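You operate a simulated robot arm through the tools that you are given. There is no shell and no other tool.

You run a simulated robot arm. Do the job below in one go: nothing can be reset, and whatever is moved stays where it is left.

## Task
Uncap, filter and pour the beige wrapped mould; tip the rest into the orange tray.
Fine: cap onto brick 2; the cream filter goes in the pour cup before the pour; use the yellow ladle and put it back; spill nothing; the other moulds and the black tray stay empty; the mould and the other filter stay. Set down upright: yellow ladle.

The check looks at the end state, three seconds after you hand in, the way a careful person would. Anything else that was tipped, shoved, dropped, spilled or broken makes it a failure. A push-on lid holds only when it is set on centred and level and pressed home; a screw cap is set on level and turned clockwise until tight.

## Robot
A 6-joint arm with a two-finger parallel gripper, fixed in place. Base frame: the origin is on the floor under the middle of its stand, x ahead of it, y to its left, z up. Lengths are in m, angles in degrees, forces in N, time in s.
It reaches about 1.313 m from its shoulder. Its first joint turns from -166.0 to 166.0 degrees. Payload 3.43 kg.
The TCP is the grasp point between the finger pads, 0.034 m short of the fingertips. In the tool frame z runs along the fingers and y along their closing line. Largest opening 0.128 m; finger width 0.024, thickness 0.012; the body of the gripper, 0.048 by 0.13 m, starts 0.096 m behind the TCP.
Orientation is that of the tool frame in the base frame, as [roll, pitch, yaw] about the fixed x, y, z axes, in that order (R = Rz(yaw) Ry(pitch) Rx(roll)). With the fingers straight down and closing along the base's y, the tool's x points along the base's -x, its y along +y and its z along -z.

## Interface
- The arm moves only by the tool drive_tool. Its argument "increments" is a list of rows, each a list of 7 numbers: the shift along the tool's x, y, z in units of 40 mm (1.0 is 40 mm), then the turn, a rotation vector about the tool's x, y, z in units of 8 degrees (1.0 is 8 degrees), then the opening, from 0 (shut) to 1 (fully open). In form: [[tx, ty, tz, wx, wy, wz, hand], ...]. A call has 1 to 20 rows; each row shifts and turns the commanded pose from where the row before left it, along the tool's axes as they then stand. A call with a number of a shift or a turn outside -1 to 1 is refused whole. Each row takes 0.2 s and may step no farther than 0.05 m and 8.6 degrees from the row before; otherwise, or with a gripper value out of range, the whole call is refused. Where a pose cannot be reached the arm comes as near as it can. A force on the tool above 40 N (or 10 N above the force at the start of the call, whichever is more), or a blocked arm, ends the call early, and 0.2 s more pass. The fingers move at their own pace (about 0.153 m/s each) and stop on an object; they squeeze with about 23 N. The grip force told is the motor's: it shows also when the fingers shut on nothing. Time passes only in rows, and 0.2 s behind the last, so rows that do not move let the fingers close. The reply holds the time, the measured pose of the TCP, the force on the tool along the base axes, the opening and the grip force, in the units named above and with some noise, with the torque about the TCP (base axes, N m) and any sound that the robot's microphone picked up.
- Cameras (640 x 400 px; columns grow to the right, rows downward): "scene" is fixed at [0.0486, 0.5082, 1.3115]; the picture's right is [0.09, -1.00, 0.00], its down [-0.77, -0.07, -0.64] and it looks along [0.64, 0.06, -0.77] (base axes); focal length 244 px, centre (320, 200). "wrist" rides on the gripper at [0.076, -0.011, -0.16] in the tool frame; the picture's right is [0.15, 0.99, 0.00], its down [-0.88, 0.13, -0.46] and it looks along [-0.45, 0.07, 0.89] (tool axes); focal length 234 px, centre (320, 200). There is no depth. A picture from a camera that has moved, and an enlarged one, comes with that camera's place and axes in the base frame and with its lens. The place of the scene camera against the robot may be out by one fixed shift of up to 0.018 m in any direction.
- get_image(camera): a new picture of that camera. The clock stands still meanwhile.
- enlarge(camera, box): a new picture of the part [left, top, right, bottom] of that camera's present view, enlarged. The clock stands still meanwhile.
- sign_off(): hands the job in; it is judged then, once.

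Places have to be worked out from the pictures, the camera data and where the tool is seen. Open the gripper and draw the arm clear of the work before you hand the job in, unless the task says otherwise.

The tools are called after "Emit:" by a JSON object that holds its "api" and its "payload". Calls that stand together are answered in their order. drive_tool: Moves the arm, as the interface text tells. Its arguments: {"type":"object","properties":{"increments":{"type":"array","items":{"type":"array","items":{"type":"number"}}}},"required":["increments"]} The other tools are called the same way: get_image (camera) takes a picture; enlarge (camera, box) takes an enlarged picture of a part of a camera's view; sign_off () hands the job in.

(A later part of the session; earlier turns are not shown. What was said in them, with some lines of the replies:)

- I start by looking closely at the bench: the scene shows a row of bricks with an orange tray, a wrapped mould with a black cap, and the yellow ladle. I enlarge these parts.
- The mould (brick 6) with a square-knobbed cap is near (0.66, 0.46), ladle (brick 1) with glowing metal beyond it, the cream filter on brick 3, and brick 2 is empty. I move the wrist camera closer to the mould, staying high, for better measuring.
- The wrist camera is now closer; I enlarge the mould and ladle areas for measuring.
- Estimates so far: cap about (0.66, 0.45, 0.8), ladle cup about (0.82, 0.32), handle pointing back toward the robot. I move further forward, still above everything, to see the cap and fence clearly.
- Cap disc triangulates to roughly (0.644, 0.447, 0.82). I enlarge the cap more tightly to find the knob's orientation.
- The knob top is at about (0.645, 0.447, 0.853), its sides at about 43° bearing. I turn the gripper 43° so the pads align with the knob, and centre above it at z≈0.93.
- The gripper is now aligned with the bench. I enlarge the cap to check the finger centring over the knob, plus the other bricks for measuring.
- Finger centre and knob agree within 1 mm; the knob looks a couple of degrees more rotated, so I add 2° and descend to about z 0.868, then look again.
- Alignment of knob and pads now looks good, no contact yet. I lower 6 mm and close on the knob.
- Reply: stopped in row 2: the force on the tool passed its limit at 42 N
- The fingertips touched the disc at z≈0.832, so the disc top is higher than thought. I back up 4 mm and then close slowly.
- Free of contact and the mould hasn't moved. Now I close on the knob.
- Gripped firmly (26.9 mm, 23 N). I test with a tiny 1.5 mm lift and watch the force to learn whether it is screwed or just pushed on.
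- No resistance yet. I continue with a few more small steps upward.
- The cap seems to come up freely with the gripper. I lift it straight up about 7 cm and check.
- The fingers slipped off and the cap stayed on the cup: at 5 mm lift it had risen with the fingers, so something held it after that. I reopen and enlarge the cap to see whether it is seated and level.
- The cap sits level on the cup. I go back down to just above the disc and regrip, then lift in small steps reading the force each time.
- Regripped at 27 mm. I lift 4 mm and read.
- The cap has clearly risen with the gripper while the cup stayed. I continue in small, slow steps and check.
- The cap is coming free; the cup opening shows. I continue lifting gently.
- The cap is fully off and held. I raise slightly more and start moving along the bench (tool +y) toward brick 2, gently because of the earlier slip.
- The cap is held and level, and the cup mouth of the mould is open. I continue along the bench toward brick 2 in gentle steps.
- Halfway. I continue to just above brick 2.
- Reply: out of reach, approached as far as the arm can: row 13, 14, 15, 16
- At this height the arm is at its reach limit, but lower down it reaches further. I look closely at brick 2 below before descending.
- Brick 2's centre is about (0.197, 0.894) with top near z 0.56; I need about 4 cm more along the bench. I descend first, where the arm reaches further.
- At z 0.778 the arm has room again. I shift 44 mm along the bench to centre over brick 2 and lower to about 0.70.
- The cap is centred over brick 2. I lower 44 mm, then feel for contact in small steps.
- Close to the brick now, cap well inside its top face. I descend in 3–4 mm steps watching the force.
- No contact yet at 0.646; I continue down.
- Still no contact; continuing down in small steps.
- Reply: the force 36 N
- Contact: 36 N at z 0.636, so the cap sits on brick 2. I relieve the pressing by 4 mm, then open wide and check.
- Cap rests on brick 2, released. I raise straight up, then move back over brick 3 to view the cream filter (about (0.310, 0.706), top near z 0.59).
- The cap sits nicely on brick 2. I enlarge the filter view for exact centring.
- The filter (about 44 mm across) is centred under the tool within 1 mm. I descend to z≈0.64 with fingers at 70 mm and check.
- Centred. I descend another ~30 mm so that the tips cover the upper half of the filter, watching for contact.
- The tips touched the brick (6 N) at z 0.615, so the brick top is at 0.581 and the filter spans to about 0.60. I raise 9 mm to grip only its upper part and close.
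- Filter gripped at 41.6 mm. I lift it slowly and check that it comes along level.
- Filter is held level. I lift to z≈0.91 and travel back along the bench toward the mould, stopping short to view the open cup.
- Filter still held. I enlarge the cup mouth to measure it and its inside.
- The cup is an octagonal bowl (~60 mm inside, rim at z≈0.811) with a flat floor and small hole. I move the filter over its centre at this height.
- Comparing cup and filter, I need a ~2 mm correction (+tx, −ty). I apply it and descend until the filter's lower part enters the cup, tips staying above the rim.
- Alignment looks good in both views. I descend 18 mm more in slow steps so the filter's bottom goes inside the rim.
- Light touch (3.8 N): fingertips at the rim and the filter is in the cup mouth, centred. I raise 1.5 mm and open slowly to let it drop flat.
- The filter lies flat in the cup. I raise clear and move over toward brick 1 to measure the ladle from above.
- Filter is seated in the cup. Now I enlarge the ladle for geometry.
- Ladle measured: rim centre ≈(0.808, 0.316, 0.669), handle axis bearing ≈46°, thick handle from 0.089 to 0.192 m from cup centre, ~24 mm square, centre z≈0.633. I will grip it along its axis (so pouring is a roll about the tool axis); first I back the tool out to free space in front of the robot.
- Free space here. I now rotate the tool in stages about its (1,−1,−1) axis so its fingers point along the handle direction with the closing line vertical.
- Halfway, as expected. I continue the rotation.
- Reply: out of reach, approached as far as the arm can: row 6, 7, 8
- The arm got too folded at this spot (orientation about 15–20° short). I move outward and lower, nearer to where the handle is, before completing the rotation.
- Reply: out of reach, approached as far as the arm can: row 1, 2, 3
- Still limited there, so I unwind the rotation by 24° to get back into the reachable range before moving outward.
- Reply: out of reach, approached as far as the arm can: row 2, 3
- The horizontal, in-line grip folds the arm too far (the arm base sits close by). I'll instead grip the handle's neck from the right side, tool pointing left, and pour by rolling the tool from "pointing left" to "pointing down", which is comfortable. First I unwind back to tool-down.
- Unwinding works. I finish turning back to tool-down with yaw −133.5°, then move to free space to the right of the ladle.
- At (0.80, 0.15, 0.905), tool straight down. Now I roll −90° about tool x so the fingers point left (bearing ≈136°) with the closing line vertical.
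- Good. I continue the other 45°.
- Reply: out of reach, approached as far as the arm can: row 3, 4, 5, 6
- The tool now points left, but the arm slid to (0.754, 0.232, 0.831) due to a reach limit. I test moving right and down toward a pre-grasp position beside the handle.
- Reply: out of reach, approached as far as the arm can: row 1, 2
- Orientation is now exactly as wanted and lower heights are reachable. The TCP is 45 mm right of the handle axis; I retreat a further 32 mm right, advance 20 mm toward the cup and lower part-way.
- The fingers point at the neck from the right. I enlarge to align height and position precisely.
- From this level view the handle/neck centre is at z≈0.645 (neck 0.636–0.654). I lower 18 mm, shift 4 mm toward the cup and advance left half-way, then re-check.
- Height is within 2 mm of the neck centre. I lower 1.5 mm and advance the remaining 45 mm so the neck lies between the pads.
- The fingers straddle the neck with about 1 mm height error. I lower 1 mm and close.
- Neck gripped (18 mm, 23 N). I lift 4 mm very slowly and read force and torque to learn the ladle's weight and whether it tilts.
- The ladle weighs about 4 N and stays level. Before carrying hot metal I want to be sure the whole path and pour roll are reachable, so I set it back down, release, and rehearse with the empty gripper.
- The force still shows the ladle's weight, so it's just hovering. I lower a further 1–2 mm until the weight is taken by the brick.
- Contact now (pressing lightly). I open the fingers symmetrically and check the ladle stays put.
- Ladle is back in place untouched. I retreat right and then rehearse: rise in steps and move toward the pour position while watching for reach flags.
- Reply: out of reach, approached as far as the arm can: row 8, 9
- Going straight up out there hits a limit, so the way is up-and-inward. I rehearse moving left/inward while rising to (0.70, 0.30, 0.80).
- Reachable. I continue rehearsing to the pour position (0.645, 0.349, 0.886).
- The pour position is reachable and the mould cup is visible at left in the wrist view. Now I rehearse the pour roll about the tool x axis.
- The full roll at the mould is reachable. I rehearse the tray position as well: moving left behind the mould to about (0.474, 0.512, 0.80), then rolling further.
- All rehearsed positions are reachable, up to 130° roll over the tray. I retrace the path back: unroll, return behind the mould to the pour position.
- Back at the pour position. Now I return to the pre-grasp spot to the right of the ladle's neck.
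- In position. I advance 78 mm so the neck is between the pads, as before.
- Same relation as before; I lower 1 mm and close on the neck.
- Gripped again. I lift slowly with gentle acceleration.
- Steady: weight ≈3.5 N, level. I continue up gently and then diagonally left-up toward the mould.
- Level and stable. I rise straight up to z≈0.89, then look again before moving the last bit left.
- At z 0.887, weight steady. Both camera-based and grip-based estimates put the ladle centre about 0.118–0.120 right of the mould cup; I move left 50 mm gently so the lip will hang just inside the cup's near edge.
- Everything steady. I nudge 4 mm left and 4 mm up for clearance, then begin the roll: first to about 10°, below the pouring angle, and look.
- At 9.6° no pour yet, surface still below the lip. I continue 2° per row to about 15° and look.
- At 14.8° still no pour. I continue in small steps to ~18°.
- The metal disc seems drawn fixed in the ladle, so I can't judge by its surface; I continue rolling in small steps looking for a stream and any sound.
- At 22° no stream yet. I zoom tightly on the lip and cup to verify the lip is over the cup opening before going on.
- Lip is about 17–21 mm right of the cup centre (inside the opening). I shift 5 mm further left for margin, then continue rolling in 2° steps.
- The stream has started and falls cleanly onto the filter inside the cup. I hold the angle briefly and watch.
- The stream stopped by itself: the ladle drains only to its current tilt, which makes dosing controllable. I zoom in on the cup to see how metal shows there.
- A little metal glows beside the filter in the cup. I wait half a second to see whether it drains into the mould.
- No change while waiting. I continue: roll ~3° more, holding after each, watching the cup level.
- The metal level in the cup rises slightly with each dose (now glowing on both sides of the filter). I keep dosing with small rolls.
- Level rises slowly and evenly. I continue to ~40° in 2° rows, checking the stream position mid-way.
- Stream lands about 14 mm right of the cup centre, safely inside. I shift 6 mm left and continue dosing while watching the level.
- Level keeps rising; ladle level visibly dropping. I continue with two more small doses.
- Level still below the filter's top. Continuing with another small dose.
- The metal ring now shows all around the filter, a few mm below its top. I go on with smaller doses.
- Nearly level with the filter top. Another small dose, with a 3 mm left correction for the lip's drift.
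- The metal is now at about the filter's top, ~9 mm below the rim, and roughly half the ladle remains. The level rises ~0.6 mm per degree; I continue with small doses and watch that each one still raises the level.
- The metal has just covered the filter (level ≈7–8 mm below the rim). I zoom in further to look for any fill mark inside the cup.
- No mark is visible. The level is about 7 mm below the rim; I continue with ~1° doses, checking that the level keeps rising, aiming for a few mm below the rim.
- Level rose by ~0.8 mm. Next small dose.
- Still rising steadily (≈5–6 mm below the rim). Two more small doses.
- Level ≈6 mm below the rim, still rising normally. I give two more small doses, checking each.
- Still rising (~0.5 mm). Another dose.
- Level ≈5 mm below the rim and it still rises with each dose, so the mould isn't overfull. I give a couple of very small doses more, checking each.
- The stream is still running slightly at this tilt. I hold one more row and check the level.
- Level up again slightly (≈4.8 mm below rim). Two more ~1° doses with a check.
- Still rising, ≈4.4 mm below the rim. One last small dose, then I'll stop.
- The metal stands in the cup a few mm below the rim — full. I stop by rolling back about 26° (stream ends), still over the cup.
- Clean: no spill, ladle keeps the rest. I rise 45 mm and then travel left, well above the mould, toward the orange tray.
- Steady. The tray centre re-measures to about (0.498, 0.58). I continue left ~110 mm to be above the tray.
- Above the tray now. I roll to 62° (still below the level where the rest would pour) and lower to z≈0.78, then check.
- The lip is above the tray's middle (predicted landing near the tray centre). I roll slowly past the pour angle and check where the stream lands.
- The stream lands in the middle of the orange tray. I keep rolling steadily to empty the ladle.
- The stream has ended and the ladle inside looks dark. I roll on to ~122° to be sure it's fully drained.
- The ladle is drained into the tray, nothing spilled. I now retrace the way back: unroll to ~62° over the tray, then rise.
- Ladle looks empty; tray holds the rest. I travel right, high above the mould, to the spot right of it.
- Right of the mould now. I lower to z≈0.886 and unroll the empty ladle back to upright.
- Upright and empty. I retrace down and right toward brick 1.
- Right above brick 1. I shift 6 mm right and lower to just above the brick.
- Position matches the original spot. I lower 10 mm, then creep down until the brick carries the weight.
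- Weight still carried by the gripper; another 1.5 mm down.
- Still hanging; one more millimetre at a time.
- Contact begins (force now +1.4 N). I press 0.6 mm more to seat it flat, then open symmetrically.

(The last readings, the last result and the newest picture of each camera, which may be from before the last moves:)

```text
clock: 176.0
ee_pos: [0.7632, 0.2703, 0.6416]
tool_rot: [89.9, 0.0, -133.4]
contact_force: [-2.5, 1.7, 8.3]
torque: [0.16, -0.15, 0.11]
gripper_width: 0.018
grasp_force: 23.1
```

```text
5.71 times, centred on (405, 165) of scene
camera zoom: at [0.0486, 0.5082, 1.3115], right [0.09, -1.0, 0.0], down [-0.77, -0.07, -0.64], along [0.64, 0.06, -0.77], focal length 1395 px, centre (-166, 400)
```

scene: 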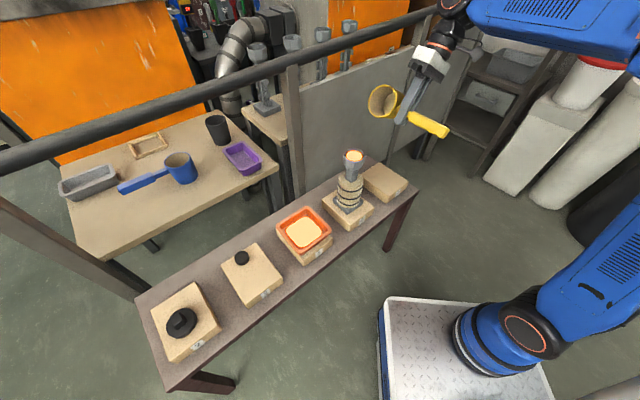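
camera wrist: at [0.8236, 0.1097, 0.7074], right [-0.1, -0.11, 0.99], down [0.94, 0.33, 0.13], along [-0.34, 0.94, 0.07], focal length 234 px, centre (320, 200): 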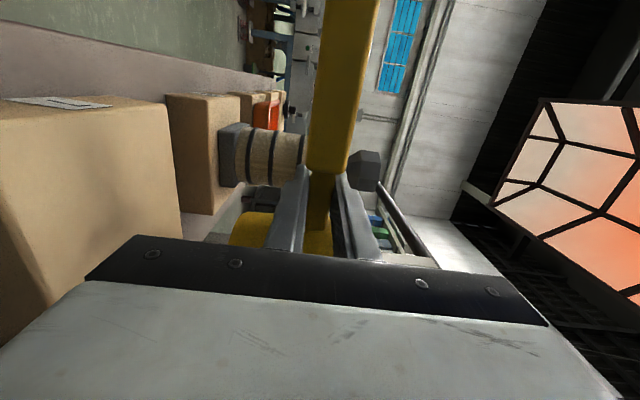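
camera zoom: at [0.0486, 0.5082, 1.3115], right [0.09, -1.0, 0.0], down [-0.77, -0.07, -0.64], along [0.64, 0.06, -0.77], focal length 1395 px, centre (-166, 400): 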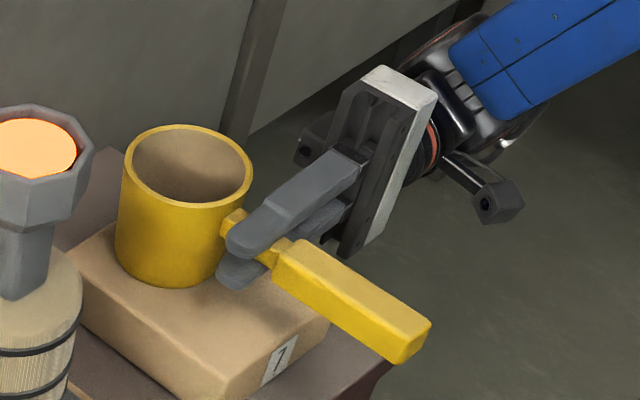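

Seated. I relieve slightly and open the fingers.

Emit:
{"api": "drive_tool", "payload": {"increments": [[0, 0.012, 0, 0, 0, 0, 0], [0, 0, 0, 0, 0, 0, 0.17], [0, 0, 0, 0, 0, 0, 0.25], [0, 0, 0, 0, 0, 0, 0.4], [0, 0, 0, 0, 0, 0, 0.4]]}}

Emit:
{"api": "enlarge", "payload": {"camera": "scene", "box": [370, 130, 440, 200]}}

Emit:
{"api": "enlarge", "payload": {"camera": "wrist", "box": [220, 0, 400, 260]}}

```text
clock: 177.2
ee_pos: [0.7631, 0.2698, 0.6425]
tool_rot: [89.9, 0.1, -133.5]
contact_force: [-1.0, -0.2, -1.1]
torque: [0.02, 0.02, -0.02]
gripper_width: 0.0511
grasp_force: 0.0
```

```text
5.71 times, centred on (405, 165) of scene
camera zoom: at [0.0486, 0.5082, 1.3115], right [0.09, -1.0, 0.0], down [-0.77, -0.07, -0.64], along [0.64, 0.06, -0.77], focal length 1395 px, centre (-166, 400)
```

zoom: 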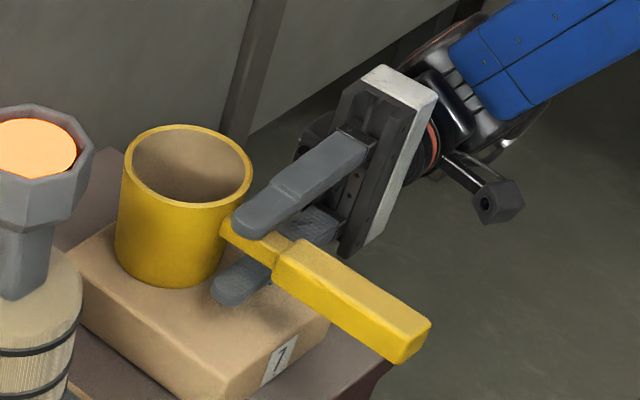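

```text
1.54 times, centred on (310, 130) of wrist
camera zoom: at [0.8288, 0.1061, 0.6309], right [-0.1, -0.11, 0.99], down [0.94, 0.33, 0.13], along [-0.34, 0.94, 0.07], focal length 360 px, centre (335, 308)
```

zoom: 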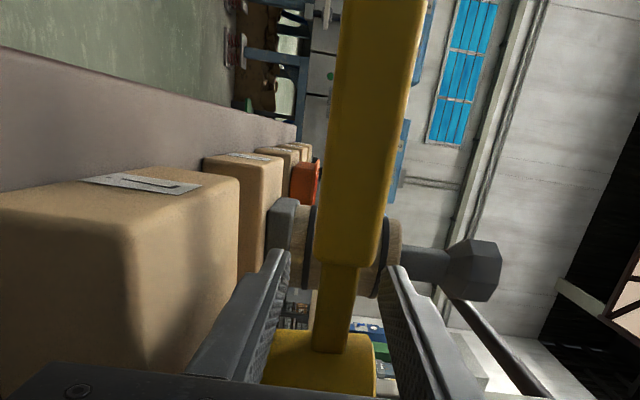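

The ladle stands upright on brick 1 where it was. I withdraw the fingers to the right, then away from the bench.

Emit:
{"api": "drive_tool", "payload": {"increments": [[0, 0, -0.3, 0, 0, 0, 0.4], [0, 0, -0.5, 0, 0, 0, 0.4], [0, 0, -0.6, 0, 0, 0, 0.4], [0, 0, -0.6, 0, 0, 0, 0.4], [0, 0, -0.3, 0, 0, 0, 0.4], [0.5, 0, 0, 0, 0, 0, 0.4], [0.7, 0, 0, 0, 0, 0, 0.4], [0.7, 0, 0, 0, 0, 0, 0.4], [0.7, 0, 0, 0, 0, 0, 0.4], [0.4, 0.3, 0, 0, 0, 0, 0.4], [0, 0.5, 0, 0, 0, 0, 0.4], [0, 0, 0, 0, 0, 0, 0.4]]}}

Emit:
{"api": "get_image", "payload": {"camera": "scene"}}

```text
clock: 179.8
ee_pos: [0.7495, 0.1188, 0.6734]
tool_rot: [89.9, 0.0, -133.5]
contact_force: [0.1, -0.4, 0.6]
torque: [0.0, 0.02, 0.02]
gripper_width: 0.051
grasp_force: 0.0
```

```text
taken
```

scene: 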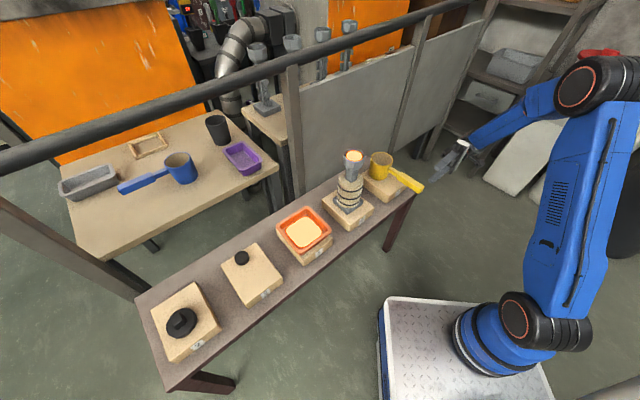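

All clear. I roll the tool back to pointing down and raise it well away, then inspect the whole scene.

Emit:
{"api": "drive_tool", "payload": {"increments": [[0, 0, 0, 0.9, 0, 0, 0.4], [0, 0, 0, 0.9, 0, 0, 0.4], [0, 0, 0, 0.9, 0, 0, 0.4], [0, 0, 0, 0.9, 0, 0, 0.4], [0, 0, 0, 0.9, 0, 0, 0.4], [0, 0, 0, 0.9, 0, 0, 0.4], [0, 0, 0, 0.9, 0, 0, 0.4], [0, 0, 0, 0.9, 0, 0, 0.4], [0, 0, 0, 0.9, 0, 0, 0.4], [0, 0, 0, 0.9, 0, 0, 0.4], [0, 0, 0, 0.9, 0, 0, 0.4], [0, 0, 0, 0.9, 0, 0, 0.5], [0, 0, 0, 0.45, 0, 0, 0.6], [0, 0, -0.8, 0, 0, 0, 0.6], [0, 0, -0.9, 0, 0, 0, 0.6], [0.2, 0, -0.9, 0, 0, 0, 0.6], [0.3, 0, -0.9, 0, 0, 0, 0.6], [0.3, 0, -0.9, 0, 0, 0, 0.6], [0.3, 0, -0.9, 0, 0, 0, 0.6], [0, 0, 0, 0, 0, 0, 0.6]]}}

Emit:
{"api": "get_image", "payload": {"camera": "scene"}}

Emit:
{"api": "enlarge", "payload": {"camera": "scene", "box": [260, 130, 440, 280]}}

Emit:
{"api": "enlarge", "payload": {"camera": "scene", "box": [140, 220, 340, 370]}}

Emit:
{"api": "enlarge", "payload": {"camera": "scene", "box": [349, 147, 366, 161]}}

```text
clock: 184.0
ee_pos: [0.7176, 0.0868, 0.8862]
tool_rot: [179.9, 0.0, -133.4]
contact_force: [0.1, 0.6, -0.2]
torque: [0.0, -0.02, -0.03]
gripper_width: 0.0766
grasp_force: 0.1
```

```text
taken
```

scene: 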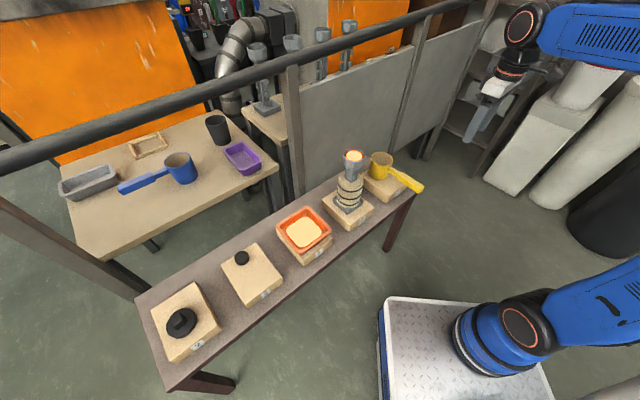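

```text
2.67 times, centred on (350, 205) of scene
camera zoom: at [0.0486, 0.5082, 1.3115], right [0.09, -1.0, 0.0], down [-0.77, -0.07, -0.64], along [0.64, 0.06, -0.77], focal length 651 px, centre (240, 187)
```

zoom: 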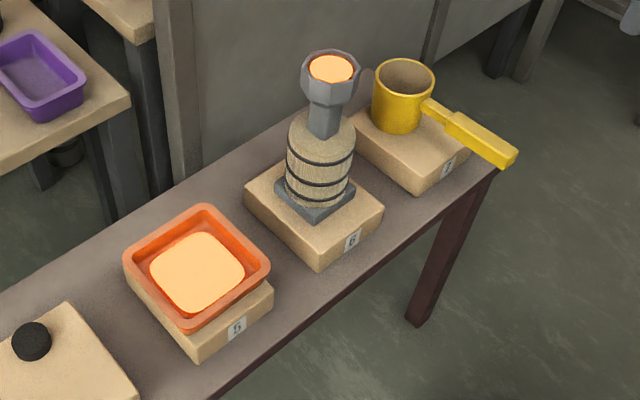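

```text
2.67 times, centred on (240, 295) of scene
camera zoom: at [0.0486, 0.5082, 1.3115], right [0.09, -1.0, 0.0], down [-0.77, -0.07, -0.64], along [0.64, 0.06, -0.77], focal length 651 px, centre (533, -53)
```

zoom: 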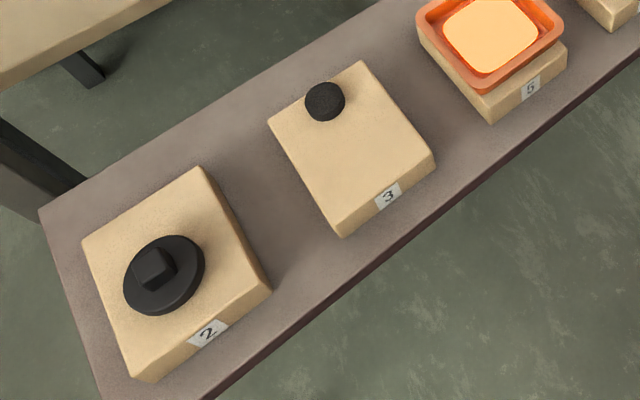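

```text
16.00 times, centred on (358, 154) of scene
camera zoom: at [0.0486, 0.5082, 1.3115], right [0.09, -1.0, 0.0], down [-0.77, -0.07, -0.64], along [0.64, 0.06, -0.77], focal length 3905 px, centre (-280, 936)
```

zoom: 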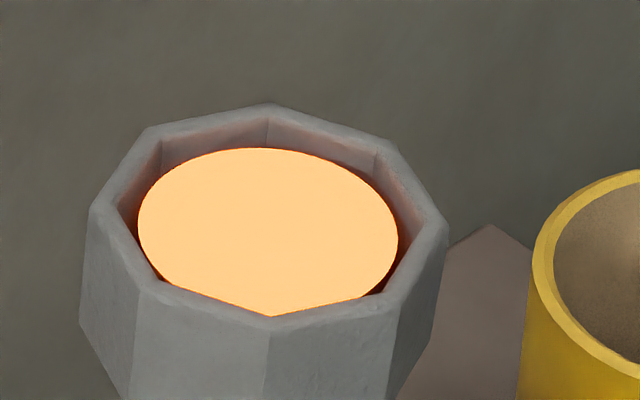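

Everything looks right; one last close look at the cap on brick 2 and the other moulds on the back table before handing in.

Emit:
{"api": "enlarge", "payload": {"camera": "scene", "box": [145, 285, 225, 365]}}

Emit:
{"api": "enlarge", "payload": {"camera": "scene", "box": [50, 30, 370, 230]}}

```text
5.00 times, centred on (185, 325) of scene
camera zoom: at [0.0486, 0.5082, 1.3115], right [0.09, -1.0, 0.0], down [-0.77, -0.07, -0.64], along [0.64, 0.06, -0.77], focal length 1220 px, centre (995, -425)
```

zoom: 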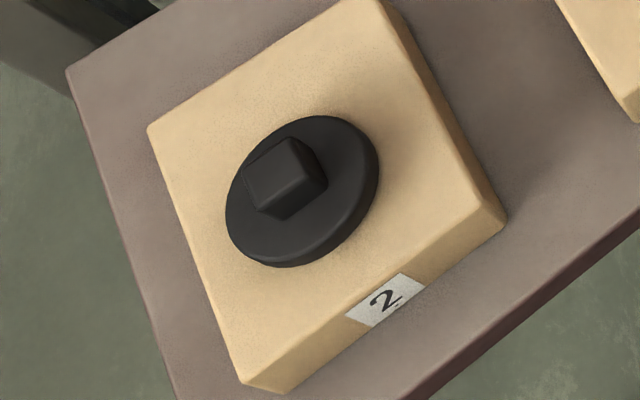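

```text
2.00 times, centred on (210, 130) of scene
camera zoom: at [0.0486, 0.5082, 1.3115], right [0.09, -1.0, 0.0], down [-0.77, -0.07, -0.64], along [0.64, 0.06, -0.77], focal length 488 px, centre (540, 340)
```

zoom: 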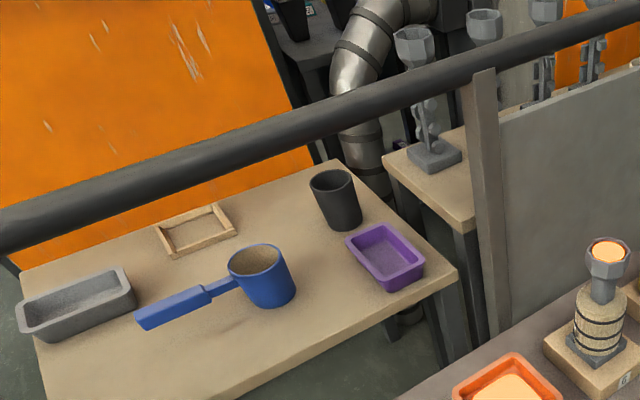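

The cap lies flat on brick 2, the filter is in the cup, and the mould is poured. The rest is in the orange tray, and the ladle is upright on brick 1. I see no spills, the other objects look undisturbed, and the open gripper is clear of the work, so I hand in.

Emit:
{"api": "sign_off", "payload": {}}

```text
The job is handed in.
```

I handed the job in with the beige mould uncapped, filtered and poured, and the rest of the metal in the orange tray. The result of the check has not come back.

- **Cap:** it lies flat on brick 2. My first lift slipped off the knob and the cap dropped back onto the cup. The second, slower lift brought it away cleanly.
- **Filter:** the cream filter went flat into the pour cup before the pour. The black filter is still on brick 3.
- **Pour:** the metal stands about 4 mm below the cup rim. There was no fill mark, so I judged "full" by the level, which was still rising when I stopped. The fill amount is the part I am least sure of.
- **Ladle:** the rest landed in the orange tray and the ladle looks empty. It stands upright on brick 1 where it started.
- **Everything else:** the mould stayed in place. I saw no metal outside the cup and tray, and the other moulds, trays and tools look untouched.

The gripper is open and the arm is clear of the bench.
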